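You operate a simulated robot arm through the tools that you are given. There is no shell and no other tool. Be economical: measure what you need, move in short steps, check, and stop when the job is done.

Carry out the task below with a simulated robot arm. There is one attempt and no reset: what you move stays moved.

Task
Take the wooden tray on the top of the side table and put it away on the low stand.
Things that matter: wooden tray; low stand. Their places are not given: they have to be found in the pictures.

Only the result counts: the job must be done as asked and must still hold three seconds after the hand-in. Knocking over, shifting, dropping, spilling or breaking anything else fails it.

Robot
A 7-joint arm with a two-finger parallel gripper, fixed in place. Base frame: the origin is at the foot of the arm, x ahead of it, y to its left, z up. Units: m, degrees, N and s.
With the tool pointing down near the work surface it reaches from about 0.22 to 0.68 m from the base axis. Its first joint turns from -66.0 to 66.0 degrees. Payload 2.4 kg.
The tool frame sits at the grasp point between the pads (the TCP): z along the fingers, y along the line on which they close. The tips reach 0.03 m beyond it. The gripper opens to 0.094 m. The fingers are 0.028 m wide and 0.01 m thick; the gripper's body (0.05 by 0.096 m) begins 0.055 m behind the TCP.
Orientation is that of the tool frame in the base frame, as a unit quaternion [w, x, y, z]. With the fingers straight down and closing along the base's y, the tool's x points along the base's -x, its y along +y and its z along -z.

Tools
- The arm moves only by the tool jog_arm. Its argument "rows" is a list that holds one entry, the list of rows, each a list of 7 numbers: the turn, a rotation vector about the tool's x, y, z in degrees, then the shift along the tool's x, y, z in mm, then the gripper command, from -1 (fully open) to 1 (shut), values between in proportion. In form: [[[ax, ay, az, tx, ty, tz, grip], ...]]. A call has 1 to 8 rows; each row is the pose to reach, as a shift and turn from the pose commanded when the call began, along the tool's axes at that moment. Rows are played at 5 a second. More than 0.05 m and 8.6 degrees between two rows, or a gripper value outside its range, and nothing of the call is played. A pose out of reach is approached as far as the arm can. The call stops where the force on the tool passes 40 N (or 10 N more than at its start, if that is more) or the arm is blocked; 0.2 s more then pass. Each finger travels about 0.153 m/s and halts on what it meets, pressing with about 43 N; the grip force reading is that of the motor and also rises with nothing between the fingers. The clock runs only during rows and for 0.2 s after the last one: add rows that repeat a pose to give the fingers time. The reply holds the time, the measured pose of the TCP, the force on the tool along the base axes, the opening and the grip force, in the units named above and with some noise, and new pictures: "pictures" is both (left out), scene, wrist or none.
- Cameras (640 x 400 px; columns grow to the right, rows downward): "scene" is fixed at [0.0579, 0.5168, 1.4364]; the picture's right is [-0.29, -0.96, 0.00], its down [-0.72, 0.22, -0.66] and it looks along [0.63, -0.19, -0.75] (base axes); focal length 368 px, centre (320, 200). "wrist" rides on the gripper at [-0.037, 0, -0.058] in the tool frame; the picture's right is [0.00, -1.00, 0.00], its down [0.97, 0.00, -0.24] and it looks along [0.24, 0.00, 0.97] (tool axes); focal length 218 px, centre (320, 200).
- measure_at(camera, pixels): for up to 12 pixels [column, row] of the newest picture of that camera ("zoom" is the newest enlarged one), the place [x, y, z] in the base frame of the surface seen there, good to about 0.003 m, but the place of the scene camera against the robot may be out by one fixed shift of up to 0.018 m in any direction. It takes no simulated time.
- zoom(camera, box): a new picture of the part [left, top, right, bottom] of that camera's present view, enlarged. It takes no simulated time.
- hand_in(): hands the job in; it is judged then, once.

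Keep the steps short. Do not move on a guess: measure, check each grasp and each placing, and mend mistakes. In all there are 60 turns and 170 pictures (those below and enlarged ones count). Leave the gripper open and the arm clear of the work at the hand-in unless told otherwise, and finish with a single line.

The tools are called after ">>>" as a command line: name --argument value ..., lists and objects as JSON in quotes. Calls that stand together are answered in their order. jog_arm: Moves the arm, as the interface text tells. Its arguments: {"type":"object","properties":{"rows":{"type":"array","items":{"type":"array","items":{"type":"array","items":{"type":"number"}}}},"pictures":{"type":"string","enum":["both","scene","wrist","none"]}},"required":["rows"]} The other tools are called the same way: measure_at (camera, pixels) gives the place of the surface under pixels of a picture; zoom (camera, box) takes an enlarged picture of a part of a camera's view; hand_in () hands the job in.

At the start:

```text
t: 0.0
tool_pos: [0.2554, 0.3227, 1.0816]
orientation: [-0.001, 0.001, 1.0, 0.0]
wrist_force: [-0.5, 0.8, 0.1]
opening: 0.0943
grasp_force: 0.1
```

scene: 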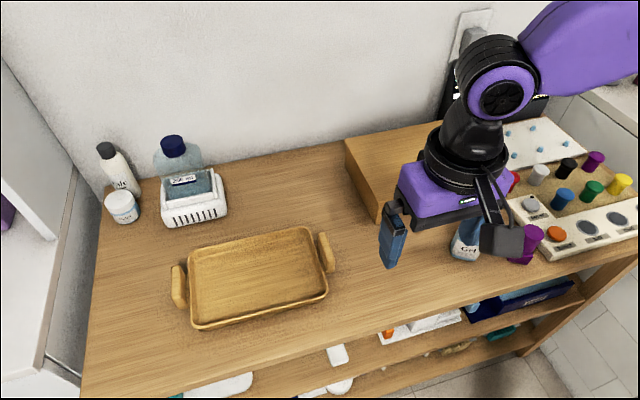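
wrist: 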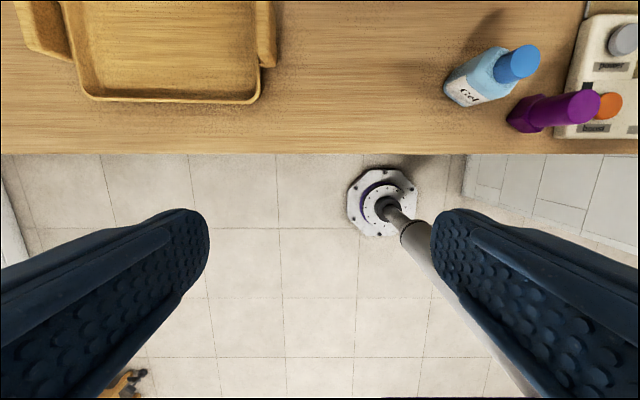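

The tray is at about (258,275) in the scene picture, with handles at (180,287) and (326,252). The low stand looks like the raised wooden block near (400,160). I'll measure both.

>>> measure_at --camera "scene" --pixels '[[180, 287], [326, 252], [258, 275], [195, 326], [327, 294], [190, 252], [308, 230], [346, 141], [378, 222], [380, 160], [440, 125], [230, 350]]'

>>> zoom --camera "scene" --box '[320, 80, 640, 280]'

>>> zoom --camera "scene" --box '[150, 210, 350, 335]'

```text
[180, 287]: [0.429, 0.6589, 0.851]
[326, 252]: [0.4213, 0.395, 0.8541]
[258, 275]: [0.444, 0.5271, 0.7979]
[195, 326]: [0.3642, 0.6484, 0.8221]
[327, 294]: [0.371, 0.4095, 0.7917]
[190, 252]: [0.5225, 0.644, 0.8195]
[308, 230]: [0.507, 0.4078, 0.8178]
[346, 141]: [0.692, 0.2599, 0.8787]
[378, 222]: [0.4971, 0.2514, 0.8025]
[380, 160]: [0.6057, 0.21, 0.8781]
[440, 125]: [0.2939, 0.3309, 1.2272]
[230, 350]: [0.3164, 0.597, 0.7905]
```

```text
2.00 times, centred on (480, 180) of scene
```

zoom: 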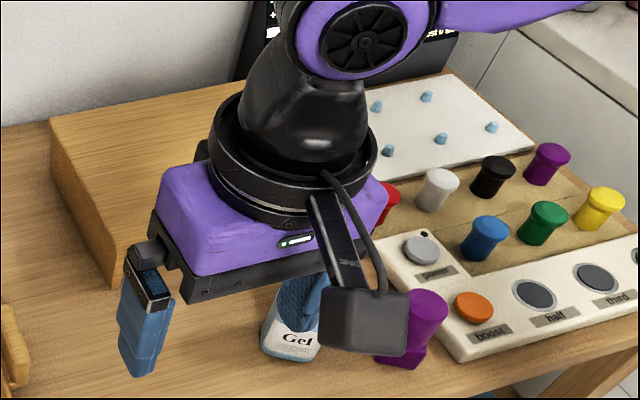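

```text
3.20 times, centred on (250, 272) of scene
```

zoom: 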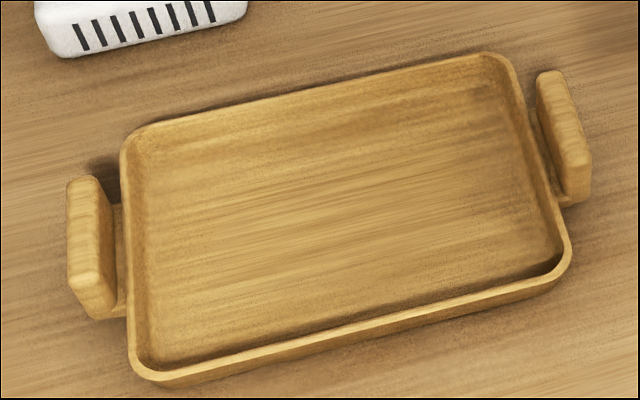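

The tray is about 0.24 × 0.155 m, and its paddle handles top out near z 0.85. The left handle is out of reach and the right one is within reach. I'll move above the right handle, staying high, to look from the wrist camera and uncover the stand.

>>> jog_arm --rows '[[[0, 0, 0, -40, 18, 0, -1], [0, 0, 0, -80, 36, 0, -1], [0, 0, 0, -120, 54, 0, -1], [0, 0, 0, -160, 72, 0, -1], [0, 0, 0, -160, 72, 0, -1]]]'

```text
t: 1.2
tool_pos: [0.4126, 0.394, 1.0811]
orientation: [0.0, 0.0, 1.0, 0.0]
wrist_force: [-0.1, 0.0, -0.4]
opening: 0.0942
grasp_force: 0.0
```

scene: 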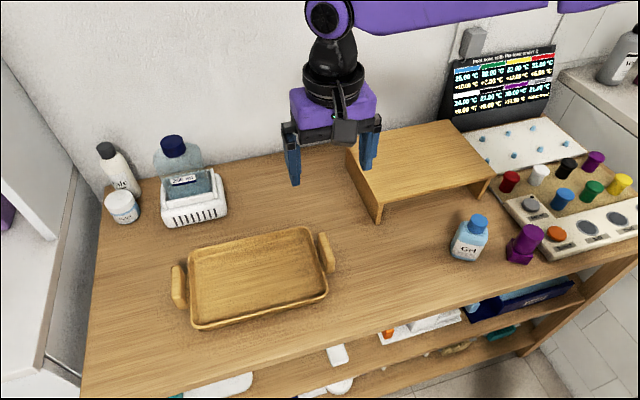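
wrist: 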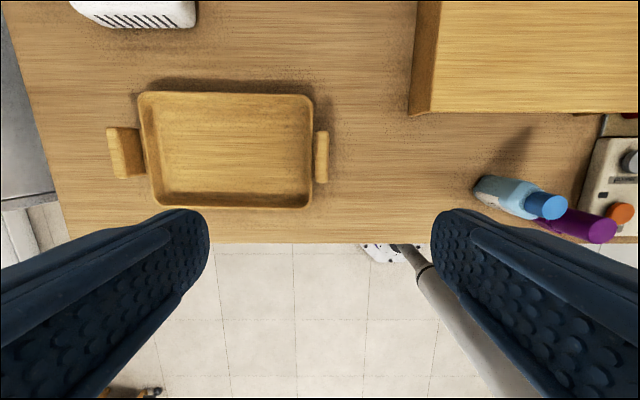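

The stand now shows clearly: a bridge-like low table with top corners near (346,148), (450,120), (494,168) and (381,203). I'll measure the stand and its neighbours, and take the handle from the wrist camera.

>>> measure_at --camera "scene" --pixels '[[349, 150], [449, 122], [492, 168], [381, 201], [430, 155], [480, 215], [470, 138], [508, 176], [326, 252], [245, 270], [458, 80], [440, 118]]'

>>> measure_at --camera "wrist" --pixels '[[322, 135], [322, 155], [322, 178], [310, 150], [226, 95], [226, 207], [142, 150], [434, 108], [600, 108], [440, 10], [226, 150], [370, 150]]'

>>> zoom --camera "wrist" --box '[260, 100, 380, 220]'

>>> zoom --camera "scene" --box '[330, 90, 530, 270]'

```text
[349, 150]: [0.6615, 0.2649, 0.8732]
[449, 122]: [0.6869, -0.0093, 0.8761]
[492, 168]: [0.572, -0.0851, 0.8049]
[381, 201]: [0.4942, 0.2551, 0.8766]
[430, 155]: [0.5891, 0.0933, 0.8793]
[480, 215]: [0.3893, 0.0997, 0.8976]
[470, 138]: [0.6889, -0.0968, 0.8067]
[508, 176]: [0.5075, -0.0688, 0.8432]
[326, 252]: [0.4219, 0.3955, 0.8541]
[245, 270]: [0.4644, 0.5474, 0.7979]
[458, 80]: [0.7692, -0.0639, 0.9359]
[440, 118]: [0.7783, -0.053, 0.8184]
```

```text
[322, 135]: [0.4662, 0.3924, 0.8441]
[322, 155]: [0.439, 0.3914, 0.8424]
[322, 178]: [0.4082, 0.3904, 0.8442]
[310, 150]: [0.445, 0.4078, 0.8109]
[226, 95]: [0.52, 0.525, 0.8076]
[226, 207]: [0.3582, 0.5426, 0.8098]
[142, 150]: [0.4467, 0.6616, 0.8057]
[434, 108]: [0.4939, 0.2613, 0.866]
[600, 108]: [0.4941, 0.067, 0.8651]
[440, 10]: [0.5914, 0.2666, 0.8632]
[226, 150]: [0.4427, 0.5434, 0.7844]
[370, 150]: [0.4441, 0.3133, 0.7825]
```

```text
3.33 times, centred on (320, 160) of wrist
```

zoom: 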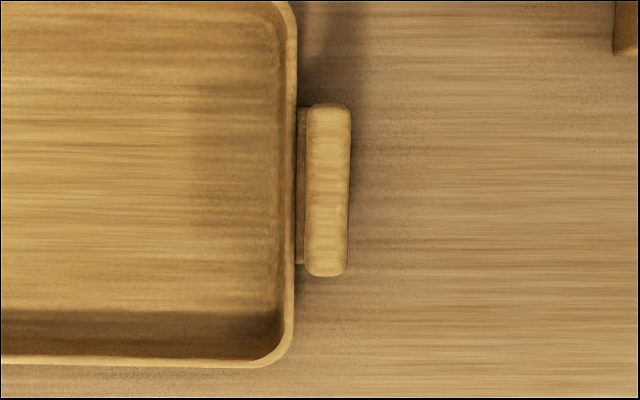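

```text
2.22 times, centred on (430, 180) of scene
```

zoom: 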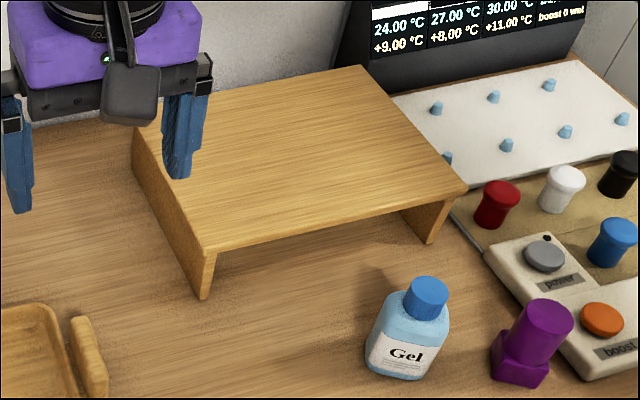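

The stand top is at z ≈ 0.866 in the robot frame, and the handle top is at z ≈ 0.843, centred near (0.437, 0.391). I'll measure the stand's right corners in the enlarged picture.

>>> measure_at --camera "zoom" --pixels '[[460, 185], [362, 70], [208, 244], [140, 128], [330, 150], [430, 290], [440, 165], [400, 100], [438, 152], [350, 66]]'

>>> jog_arm --rows '[[[0, 0, 0, -24, -3, 45, -1], [0, 0, 0, -24, -3, 90, -1], [0, 0, 0, -24, -3, 130, -1], [0, 0, 0, -24, -3, 130, -1]]]'

```text
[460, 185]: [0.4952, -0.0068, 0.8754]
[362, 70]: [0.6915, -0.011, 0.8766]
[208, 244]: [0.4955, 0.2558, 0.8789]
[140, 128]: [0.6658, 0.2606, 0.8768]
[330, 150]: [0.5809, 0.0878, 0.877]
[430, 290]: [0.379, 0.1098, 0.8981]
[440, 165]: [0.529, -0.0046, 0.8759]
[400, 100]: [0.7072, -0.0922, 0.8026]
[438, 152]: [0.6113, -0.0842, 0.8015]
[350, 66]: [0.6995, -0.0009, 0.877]
```

```text
refused: row 1 steps farther than a row can; nothing moved
```

>>> jog_arm --rows '[[[0, 0, 0, -24, -3, 25, -1], [0, 0, 0, -24, -3, 65, -1], [0, 0, 0, -24, -3, 105, -1], [0, 0, 0, -24, -3, 130, -1], [0, 0, 0, -24, -3, 130, -1]]]'

>>> zoom --camera "wrist" --box '[220, 100, 420, 225]'

>>> zoom --camera "scene" --box '[270, 200, 370, 300]'

```text
t: 2.4
tool_pos: [0.4421, 0.3915, 0.9499]
orientation: [0.0, 0.0, 1.0, 0.0]
wrist_force: [-0.1, -0.1, -0.3]
opening: 0.0941
grasp_force: 0.1
```

scene: 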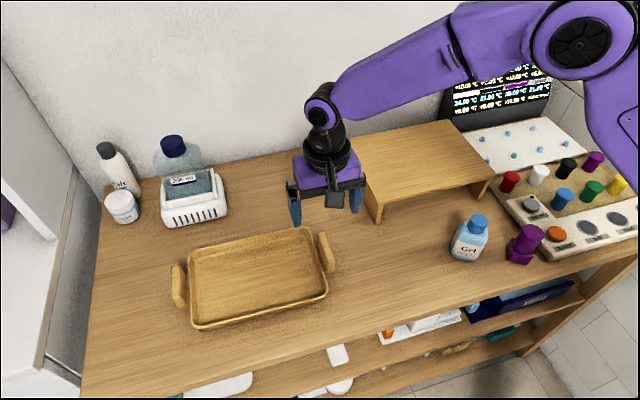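
wrist: 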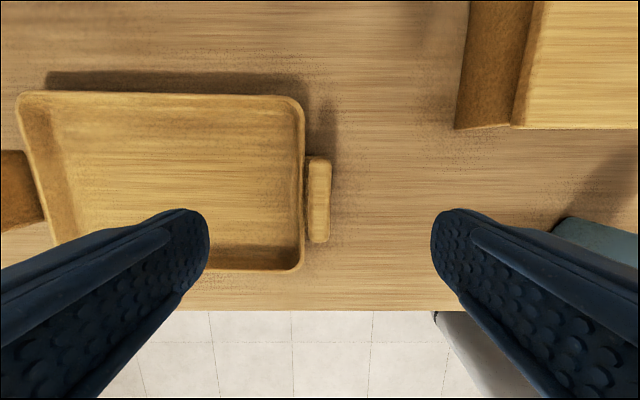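

```text
3.20 times, centred on (320, 162) of wrist
```

zoom: 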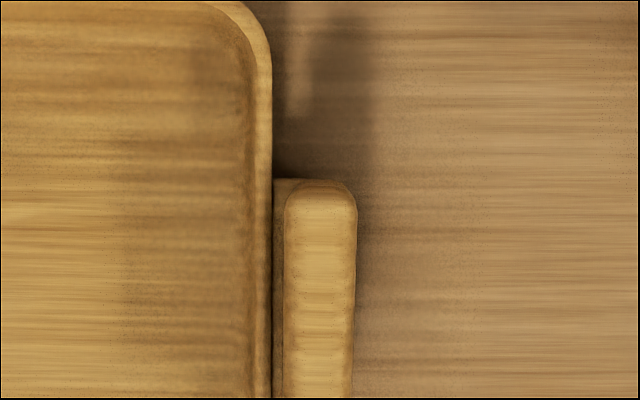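

```text
4.00 times, centred on (320, 250) of scene
```

zoom: 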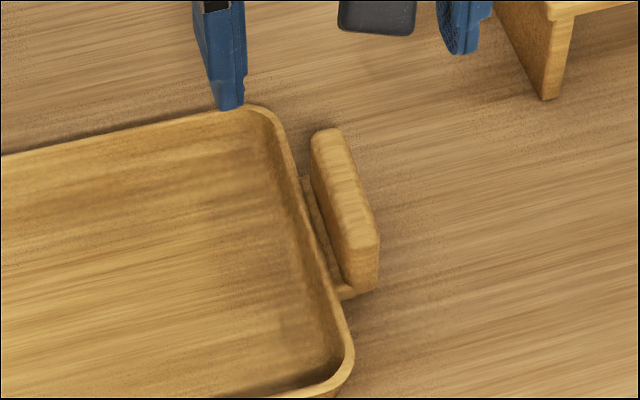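

I'll measure the gap, shelf and wall around the handle from the scene picture and the wrist.

>>> measure_at --camera "zoom" --pixels '[[338, 180], [365, 265], [365, 285], [325, 240], [345, 295], [310, 215], [335, 300], [355, 230], [290, 180]]'

>>> measure_at --camera "wrist" --pixels '[[320, 160], [320, 200], [319, 238], [311, 200], [327, 200], [307, 200], [302, 200], [299, 200], [290, 200], [335, 200], [300, 150], [298, 245]]'

```text
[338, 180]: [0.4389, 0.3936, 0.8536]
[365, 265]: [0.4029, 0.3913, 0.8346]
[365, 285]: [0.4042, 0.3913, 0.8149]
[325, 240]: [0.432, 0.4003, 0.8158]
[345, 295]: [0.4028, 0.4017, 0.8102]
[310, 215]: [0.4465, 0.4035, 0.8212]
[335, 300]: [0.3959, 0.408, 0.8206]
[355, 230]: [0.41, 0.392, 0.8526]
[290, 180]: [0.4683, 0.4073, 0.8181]
```

```text
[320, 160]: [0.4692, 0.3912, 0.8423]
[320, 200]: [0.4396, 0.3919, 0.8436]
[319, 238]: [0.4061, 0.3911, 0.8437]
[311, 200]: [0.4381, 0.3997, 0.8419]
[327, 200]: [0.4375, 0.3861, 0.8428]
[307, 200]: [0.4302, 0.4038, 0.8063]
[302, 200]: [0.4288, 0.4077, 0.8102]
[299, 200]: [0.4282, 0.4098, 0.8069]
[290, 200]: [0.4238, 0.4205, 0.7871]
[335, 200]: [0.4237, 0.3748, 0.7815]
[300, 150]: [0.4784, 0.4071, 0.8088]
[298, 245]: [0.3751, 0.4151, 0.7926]
```

The handle spans y 0.384–0.400 and x 0.404–0.473, with its top at z 0.843. The tray rim behind it is at z 0.81 with only a 6 mm gap, so the fingertips must stay above z ≈ 0.813. I'll descend to TCP z ≈ 0.87 and check.

>>> jog_arm --rows '[[[0, 0, 0, 2, 0, 30, -0.3], [0, 0, 0, 2, 0, 60, -0.3], [0, 0, 0, 2, 0, 80, -0.3], [0, 0, 0, 2, 0, 80, -0.3]]]'

```text
t: 3.4
tool_pos: [0.4372, 0.3908, 0.8698]
orientation: [0.0, 0.0, 1.0, 0.0]
wrist_force: [0.0, -0.3, -1.1]
opening: 0.0609
grasp_force: 0.1
```

scene: 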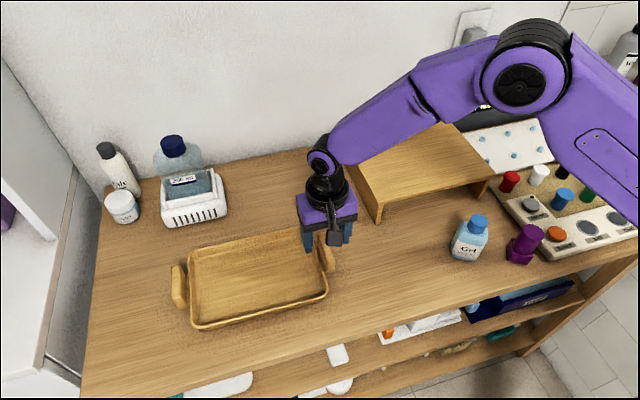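
wrist: 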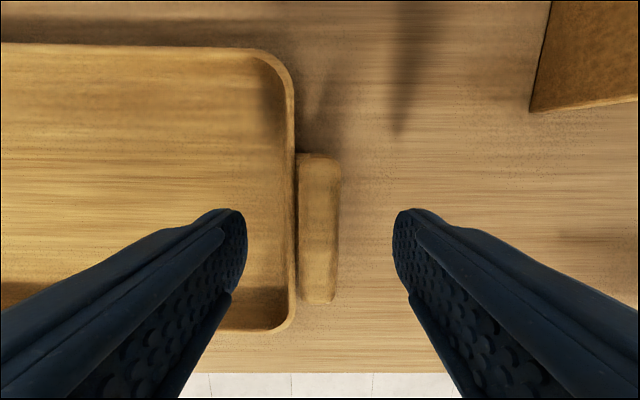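

The fingers straddle the handle and are centred on it. I'll go down 25 mm to TCP z ≈ 0.845, then close.

>>> jog_arm --rows '[[[0, 0, 0, 0, 1, 13, -0.3], [0, 0, 0, 0, 1, 25, -0.3], [0, 0, 0, 0, 1, 25, -0.3]]]'

>>> jog_arm --rows '[[[0, 0, 0, 0, 0, 0, 0.3], [0, 0, 0, 0, 0, 0, 1], [0, 0, 0, 0, 0, 0, 1], [0, 0, 0, 0, 0, 0, 1]]]'

```text
t: 4.2
tool_pos: [0.4379, 0.393, 0.8458]
orientation: [0.0, 0.0, 1.0, 0.0]
wrist_force: [0.2, 0.5, -0.7]
opening: 0.061
grasp_force: 0.1
```

scene: 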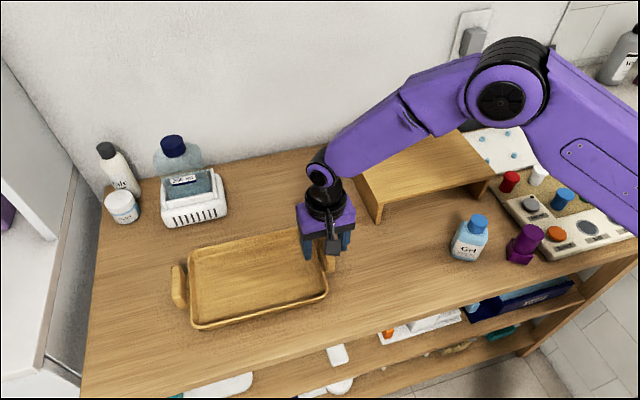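
wrist: 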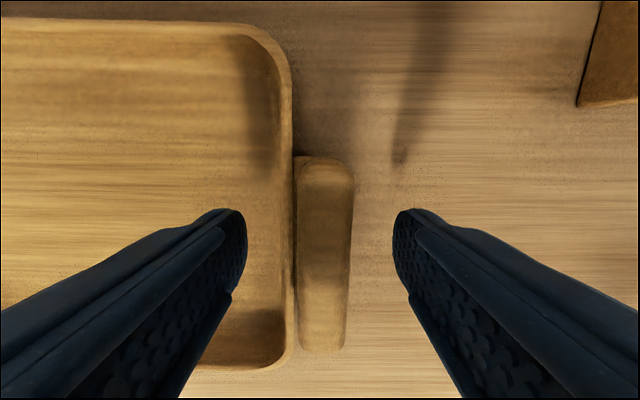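

```text
t: 5.2
tool_pos: [0.4385, 0.3927, 0.8459]
orientation: [0.0, 0.001, 1.0, 0.002]
wrist_force: [0.9, -1.1, 21.4]
opening: 0.0174
grasp_force: 43.0
```

scene: 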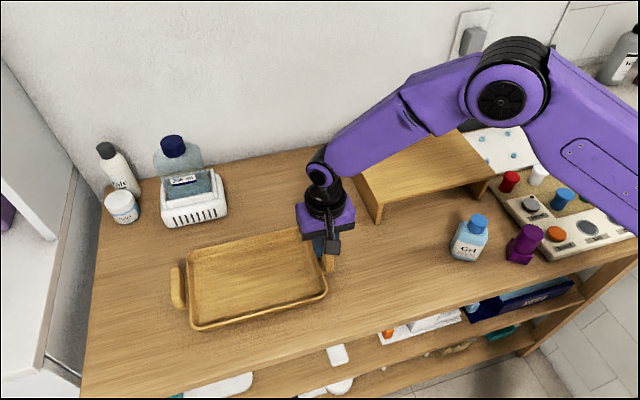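
wrist: 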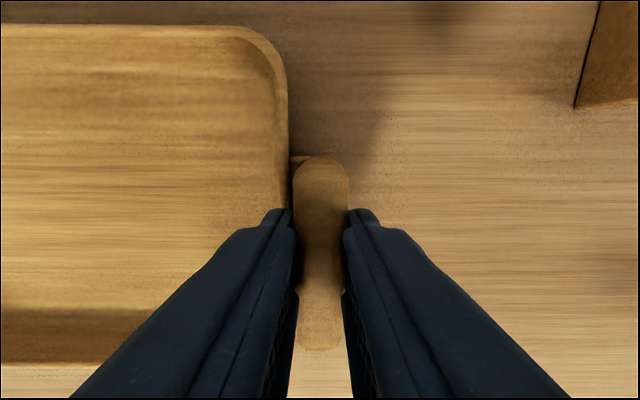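

The handle is gripped (opening 17 mm, 43 N). I'll lift 30 mm slowly as a test.

>>> jog_arm --rows '[[[0, 0, 0, 0, 0, -5, 1], [0, 0, 0, 0, 0, -12, 1], [0, 0, 0, 0, 0, -20, 1], [0, 0, 0, 0, 0, -30, 1], [0, 0, 0, 0, 0, -30, 1]]]'

>>> zoom --camera "scene" --box '[150, 180, 370, 340]'

```text
t: 6.4
tool_pos: [0.4377, 0.3929, 0.8755]
orientation: [0.0, 0.0, 1.0, 0.0]
wrist_force: [0.0, 0.5, -2.8]
opening: 0.0175
grasp_force: 42.6
```

scene: 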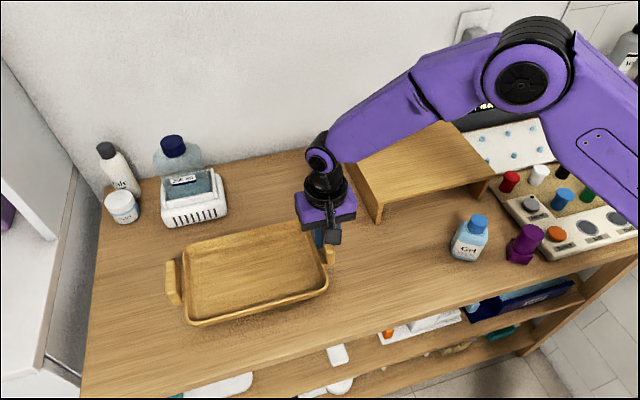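
wrist: 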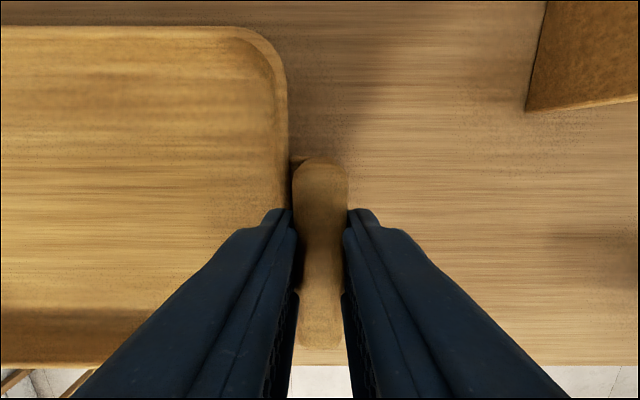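

```text
2.50 times, centred on (260, 260) of scene
```

zoom: 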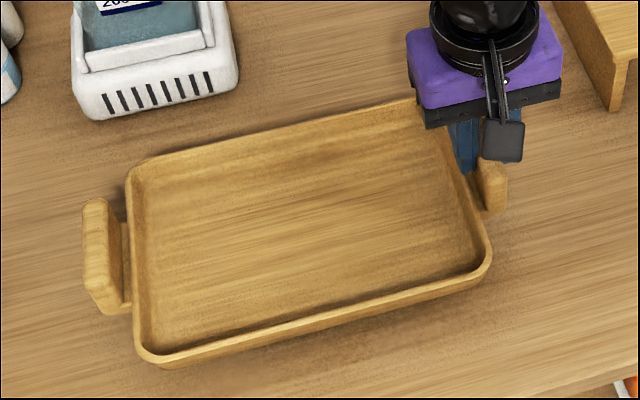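

The tray is lifted and light (about 0.3 kg). I'll check that it's level.

>>> measure_at --camera "scene" --pixels '[[170, 265], [187, 255], [195, 322], [200, 280], [300, 270], [323, 293], [330, 250], [240, 270]]'

```text
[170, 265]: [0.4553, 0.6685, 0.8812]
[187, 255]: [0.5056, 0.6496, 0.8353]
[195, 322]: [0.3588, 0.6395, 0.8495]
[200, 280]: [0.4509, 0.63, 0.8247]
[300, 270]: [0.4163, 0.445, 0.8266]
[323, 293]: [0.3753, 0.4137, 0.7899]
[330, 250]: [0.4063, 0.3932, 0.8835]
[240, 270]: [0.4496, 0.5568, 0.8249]
```

The tray is level. Its bottom sits 64 mm below the TCP, so it should rest on the stand at TCP z ≈ 0.929. I'll lift to z ≈ 1.0, then carry it towards TCP (0.597, -0.003), which centres the tray on the stand.

>>> jog_arm --rows '[[[0, 0, 0, 0, 0, -30, 1], [0, 0, 0, 0, 0, -60, 1], [0, 0, 0, 0, 0, -95, 1], [0, 0, 0, 0, 0, -125, 1], [0, 0, 0, 0, -25, -125, 1], [0, 0, 0, 0, -60, -125, 1], [0, 0, 0, 0, -90, -125, 1], [0, 0, 0, 0, -100, -125, 1]]]'

```text
t: 8.2
tool_pos: [0.4384, 0.2914, 0.9995]
orientation: [0.0, 0.0, 1.0, 0.0]
wrist_force: [0.6, -0.5, -1.4]
opening: 0.0175
grasp_force: 43.3
```

scene: 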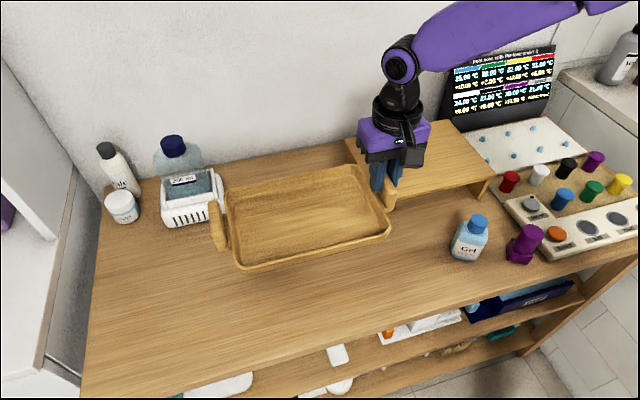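
wrist: 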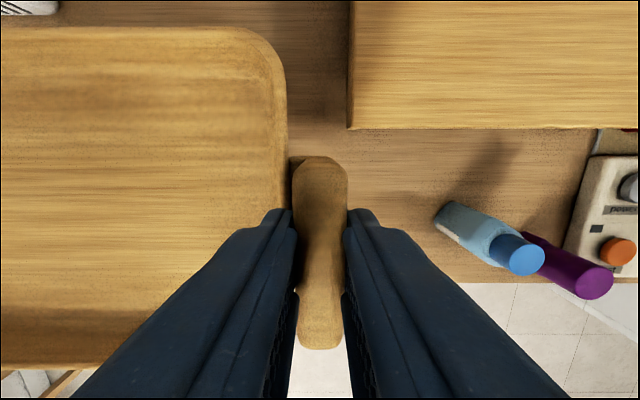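

The tray is carried level. I'll continue towards the stand: right 295 mm and forward 159 mm in small steps.

>>> jog_arm --rows '[[[0, 0, 0, -15, -30, 0, 1], [0, 0, 0, -35, -68, 0, 1], [0, 0, 0, -55, -106, 0, 1], [0, 0, 0, -77, -144, 0, 1], [0, 0, 0, -99, -182, 0, 1], [0, 0, 0, -120, -220, 0, 1], [0, 0, 0, -140, -250, 0, 1], [0, 0, 0, -148, -265, 0, 1]]]'

```text
t: 10.0
tool_pos: [0.5866, 0.0274, 0.9995]
orientation: [0.001, 0.0, 1.0, 0.001]
wrist_force: [0.1, 0.3, -1.4]
opening: 0.0175
grasp_force: 43.3
```

scene: 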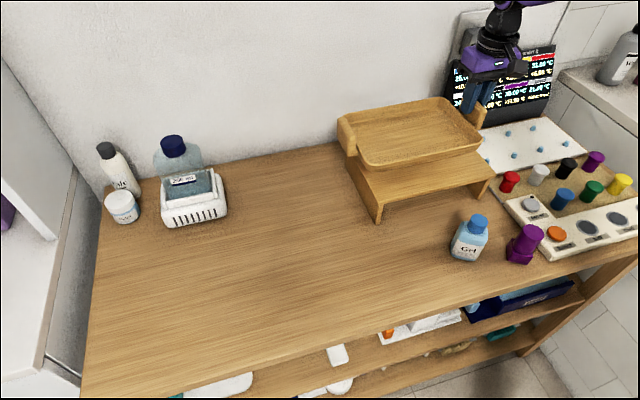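
wrist: 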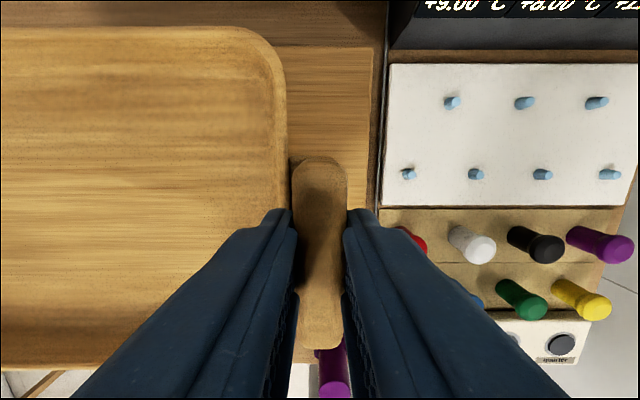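

I'll check the stand edges as the wrist camera sees them here, before the final alignment.

>>> measure_at --camera "wrist" --pixels '[[370, 100], [368, 140], [350, 60], [340, 50], [340, 43], [262, 60], [284, 150], [200, 27], [320, 200], [383, 100]]'

>>> measure_at --camera "scene" --pixels '[[345, 135], [383, 200], [375, 170], [480, 150], [430, 125], [485, 174]]'

```text
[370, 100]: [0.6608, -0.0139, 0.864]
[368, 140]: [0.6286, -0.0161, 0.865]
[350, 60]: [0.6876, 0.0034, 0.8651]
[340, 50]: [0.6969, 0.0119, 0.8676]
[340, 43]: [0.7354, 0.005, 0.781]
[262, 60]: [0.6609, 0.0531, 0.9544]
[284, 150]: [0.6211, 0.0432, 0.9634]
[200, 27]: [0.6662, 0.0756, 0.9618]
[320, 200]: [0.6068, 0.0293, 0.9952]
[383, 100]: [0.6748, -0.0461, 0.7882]
```

```text
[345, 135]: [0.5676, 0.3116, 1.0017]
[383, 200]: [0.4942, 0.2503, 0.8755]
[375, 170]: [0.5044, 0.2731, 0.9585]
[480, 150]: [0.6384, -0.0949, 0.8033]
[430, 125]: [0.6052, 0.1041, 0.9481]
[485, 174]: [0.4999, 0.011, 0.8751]
```

The stand spans x 0.494–0.70 and y -0.017 to 0.265, centred near (0.597, 0.124). I'll shift +10 mm in x and -37 mm in y, then lower to about 8 mm above contact.

>>> jog_arm --rows '[[[0, 0, 0, -5, -18, 0, 1], [0, 0, 0, -10, -37, 0, 1], [0, 0, 0, -10, -37, 20, 1], [0, 0, 0, -10, -37, 40, 1], [0, 0, 0, -10, -37, 55, 1], [0, 0, 0, -10, -37, 61, 1], [0, 0, 0, -10, -37, 61, 1]]]'

>>> zoom --camera "scene" --box '[320, 80, 520, 220]'

```text
t: 11.6
tool_pos: [0.5954, -0.0099, 0.9399]
orientation: [0.0, 0.0, 1.0, -0.001]
wrist_force: [-1.5, -0.3, -2.6]
opening: 0.0174
grasp_force: 43.0
```

scene: 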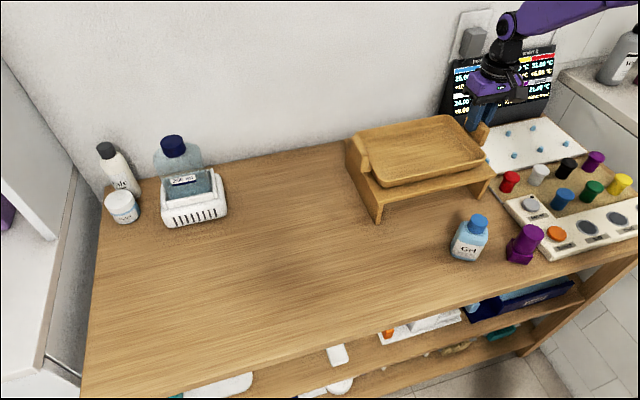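
wrist: 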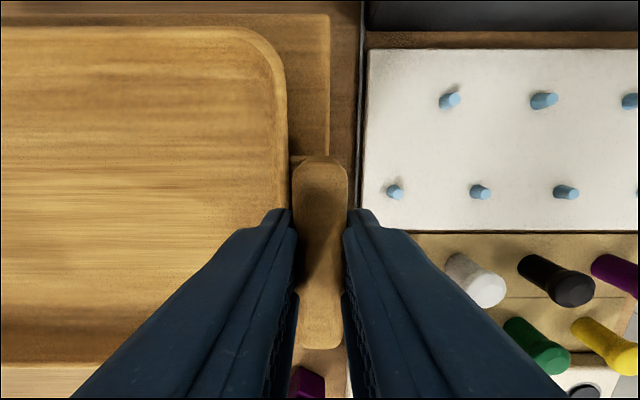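

```text
2.86 times, centred on (420, 150) of scene
```

zoom: 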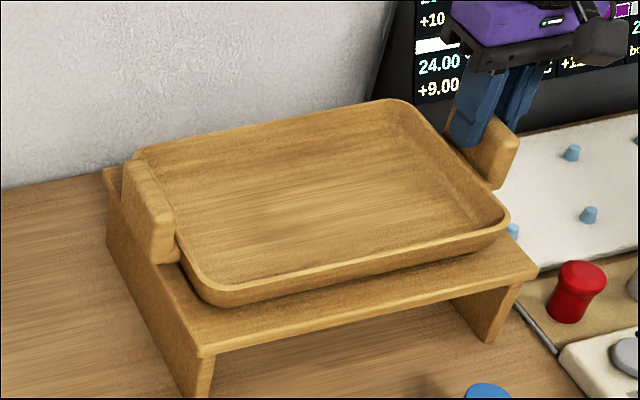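

The tray is well inside the stand's edges and about 10 mm above it. I'll lower gently to contact.

>>> jog_arm --pictures "none" --rows '[[[0, 0, 0, 0, 0, 3, 1], [0, 0, 0, 0, 0, 6, 1], [0, 0, 0, 0, 0, 8, 1], [0, 0, 0, 0, 0, 10, 1], [0, 0, 0, 0, 0, 10, 1]]]'

```text
t: 12.8
tool_pos: [0.5966, -0.0094, 0.9318]
orientation: [0.003, 0.0, 1.0, 0.0]
wrist_force: [-4.2, -0.7, 26.4]
opening: 0.0173
grasp_force: 42.9
```

There's contact at z 0.932, with 26 N upward on the tool. I'll ease off 1.5 mm and check the force before opening.

>>> jog_arm --rows '[[[0, 0, 0, 0, 0, -1.5, 1], [0, 0, 0, 0, 0, -1.5, 1]]]'

>>> zoom --camera "scene" --box '[320, 80, 520, 220]'

```text
t: 13.4
tool_pos: [0.5961, -0.0088, 0.9331]
orientation: [0.001, 0.0, 1.0, -0.001]
wrist_force: [-4.3, -1.0, 12.2]
opening: 0.0172
grasp_force: 43.1
```

scene: 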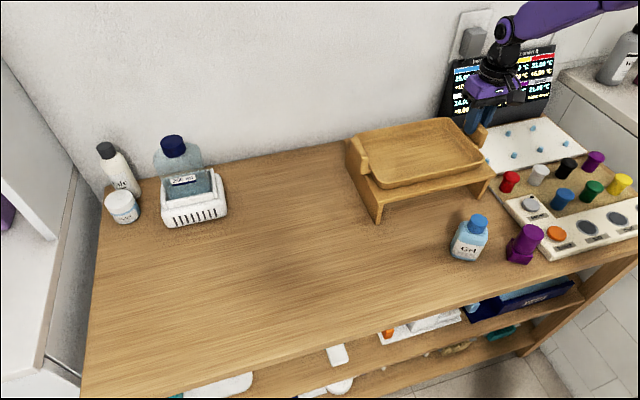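
wrist: 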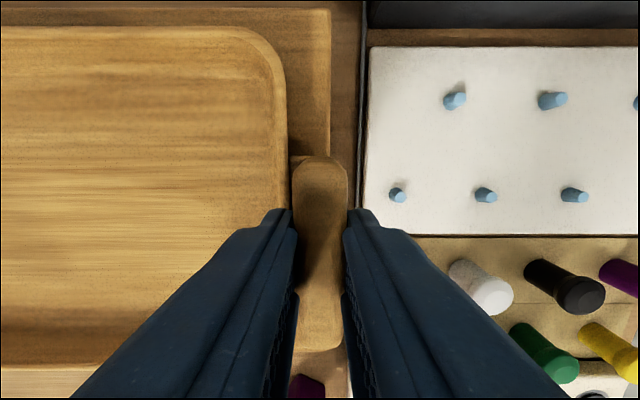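

```text
2.86 times, centred on (420, 150) of scene
```

zoom: 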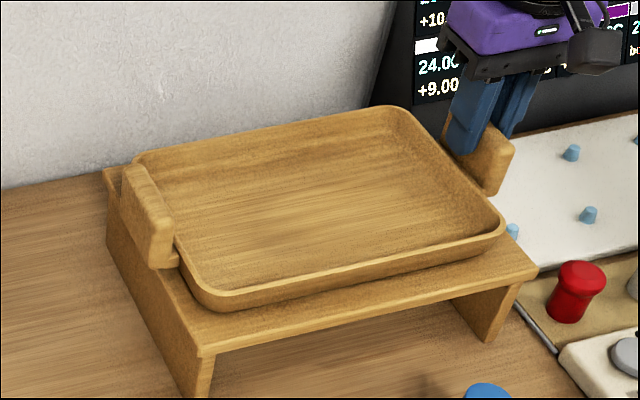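

The tray sits on the stand. I'll open part way, which keeps the inner finger above the rim, then check.

>>> jog_arm --rows '[[[0, 0, 0, 0, 0, 0, 0.5], [0, 0, 0, 0, 0, 0, 0.1], [0, 0, 0, 0, 0, 0, 0.0], [0, 0, 0, 0, 0, 0, 0.0]]]'

```text
t: 14.4
tool_pos: [0.5966, -0.009, 0.9319]
orientation: [0.0, 0.0, 1.0, 0.0]
wrist_force: [-0.1, 0.0, 0.2]
opening: 0.047
grasp_force: 0.0
```

scene: 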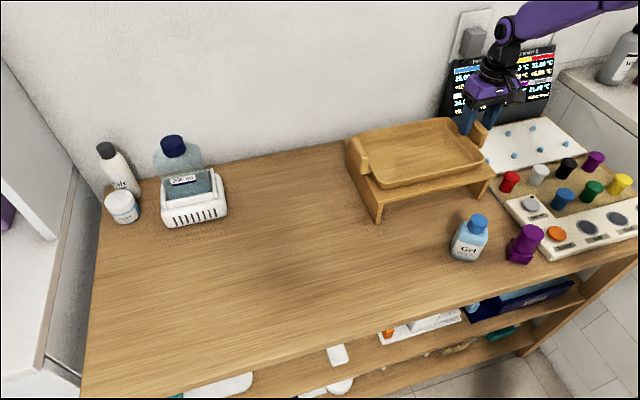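
wrist: 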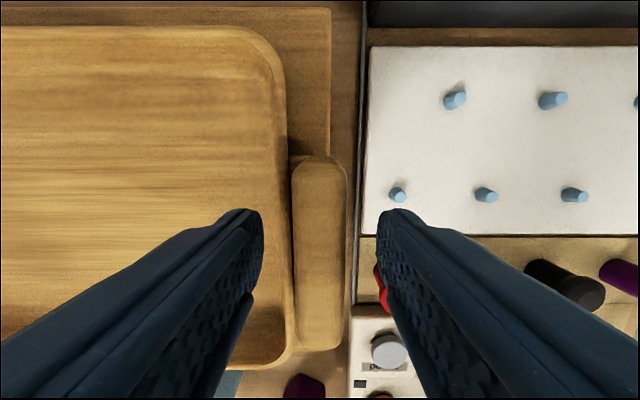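

Released cleanly. I'll lift straight up and back away.

>>> jog_arm --rows '[[[0, 0, 0, 0, 0, -20, 0], [0, 0, 0, 0, 0, -60, 0], [0, 0, 0, 0, 0, -100, -0.5], [0, 0, 0, 0, 0, -140, -1], [0, 0, 0, 40, 0, -150, -1], [0, 0, 0, 80, 0, -150, -1], [0, 0, 0, 120, 0, -150, -1], [0, 0, 0, 150, 0, -150, -1]]]'

>>> zoom --camera "scene" --box '[320, 80, 520, 220]'

```text
t: 16.2
tool_pos: [0.4463, -0.0092, 1.0793]
orientation: [0.0, 0.0, 1.0, 0.0]
wrist_force: [-0.7, 0.0, -0.7]
opening: 0.0941
grasp_force: 0.1
```

scene: 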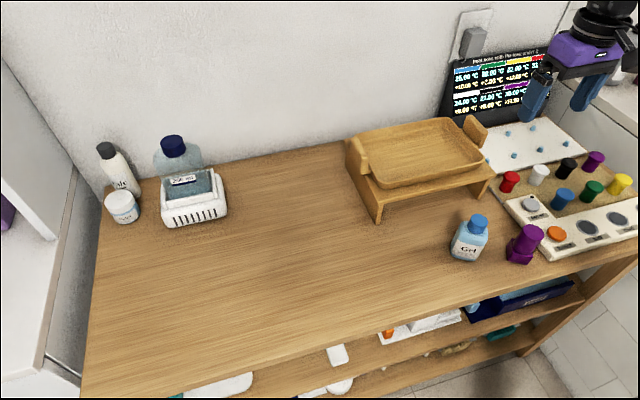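
wrist: 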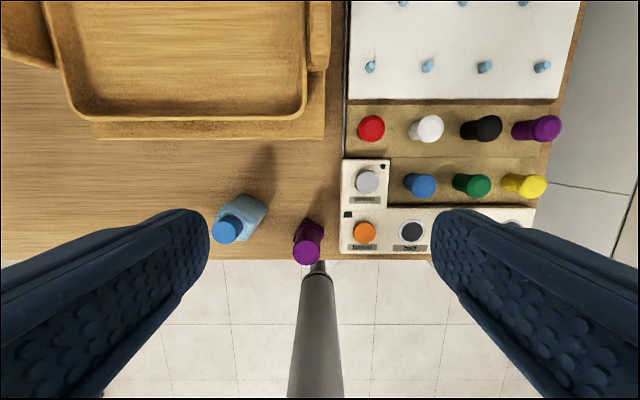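

```text
2.86 times, centred on (420, 150) of scene
```

zoom: 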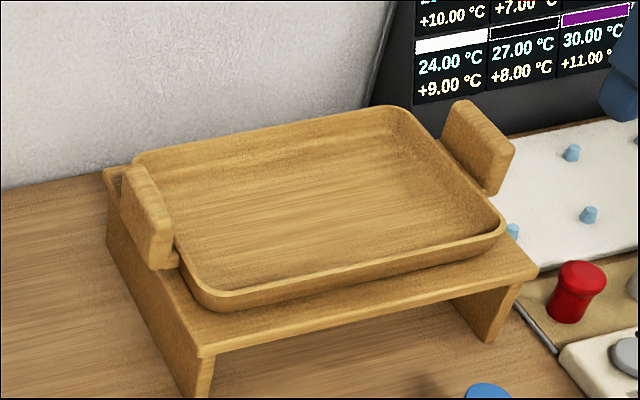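

The tray looks flat. One free check that it's level before handing in.

>>> measure_at --camera "scene" --pixels '[[375, 150], [450, 130], [400, 172], [465, 160], [420, 150], [385, 190]]'

```text
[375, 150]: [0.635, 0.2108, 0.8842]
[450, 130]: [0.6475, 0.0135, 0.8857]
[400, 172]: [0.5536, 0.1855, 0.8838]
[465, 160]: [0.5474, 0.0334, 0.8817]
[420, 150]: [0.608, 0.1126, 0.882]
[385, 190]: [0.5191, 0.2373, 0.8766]
```

The tray floor is level at about z 0.883, the tray is fully on the stand, nothing else has moved and the gripper is open and clear. Handing in.

>>> hand_in

```text
The job is handed in.
```

The wooden tray is now on the low stand, sitting level and centred; nothing else was moved, and the arm is clear with the gripper open.
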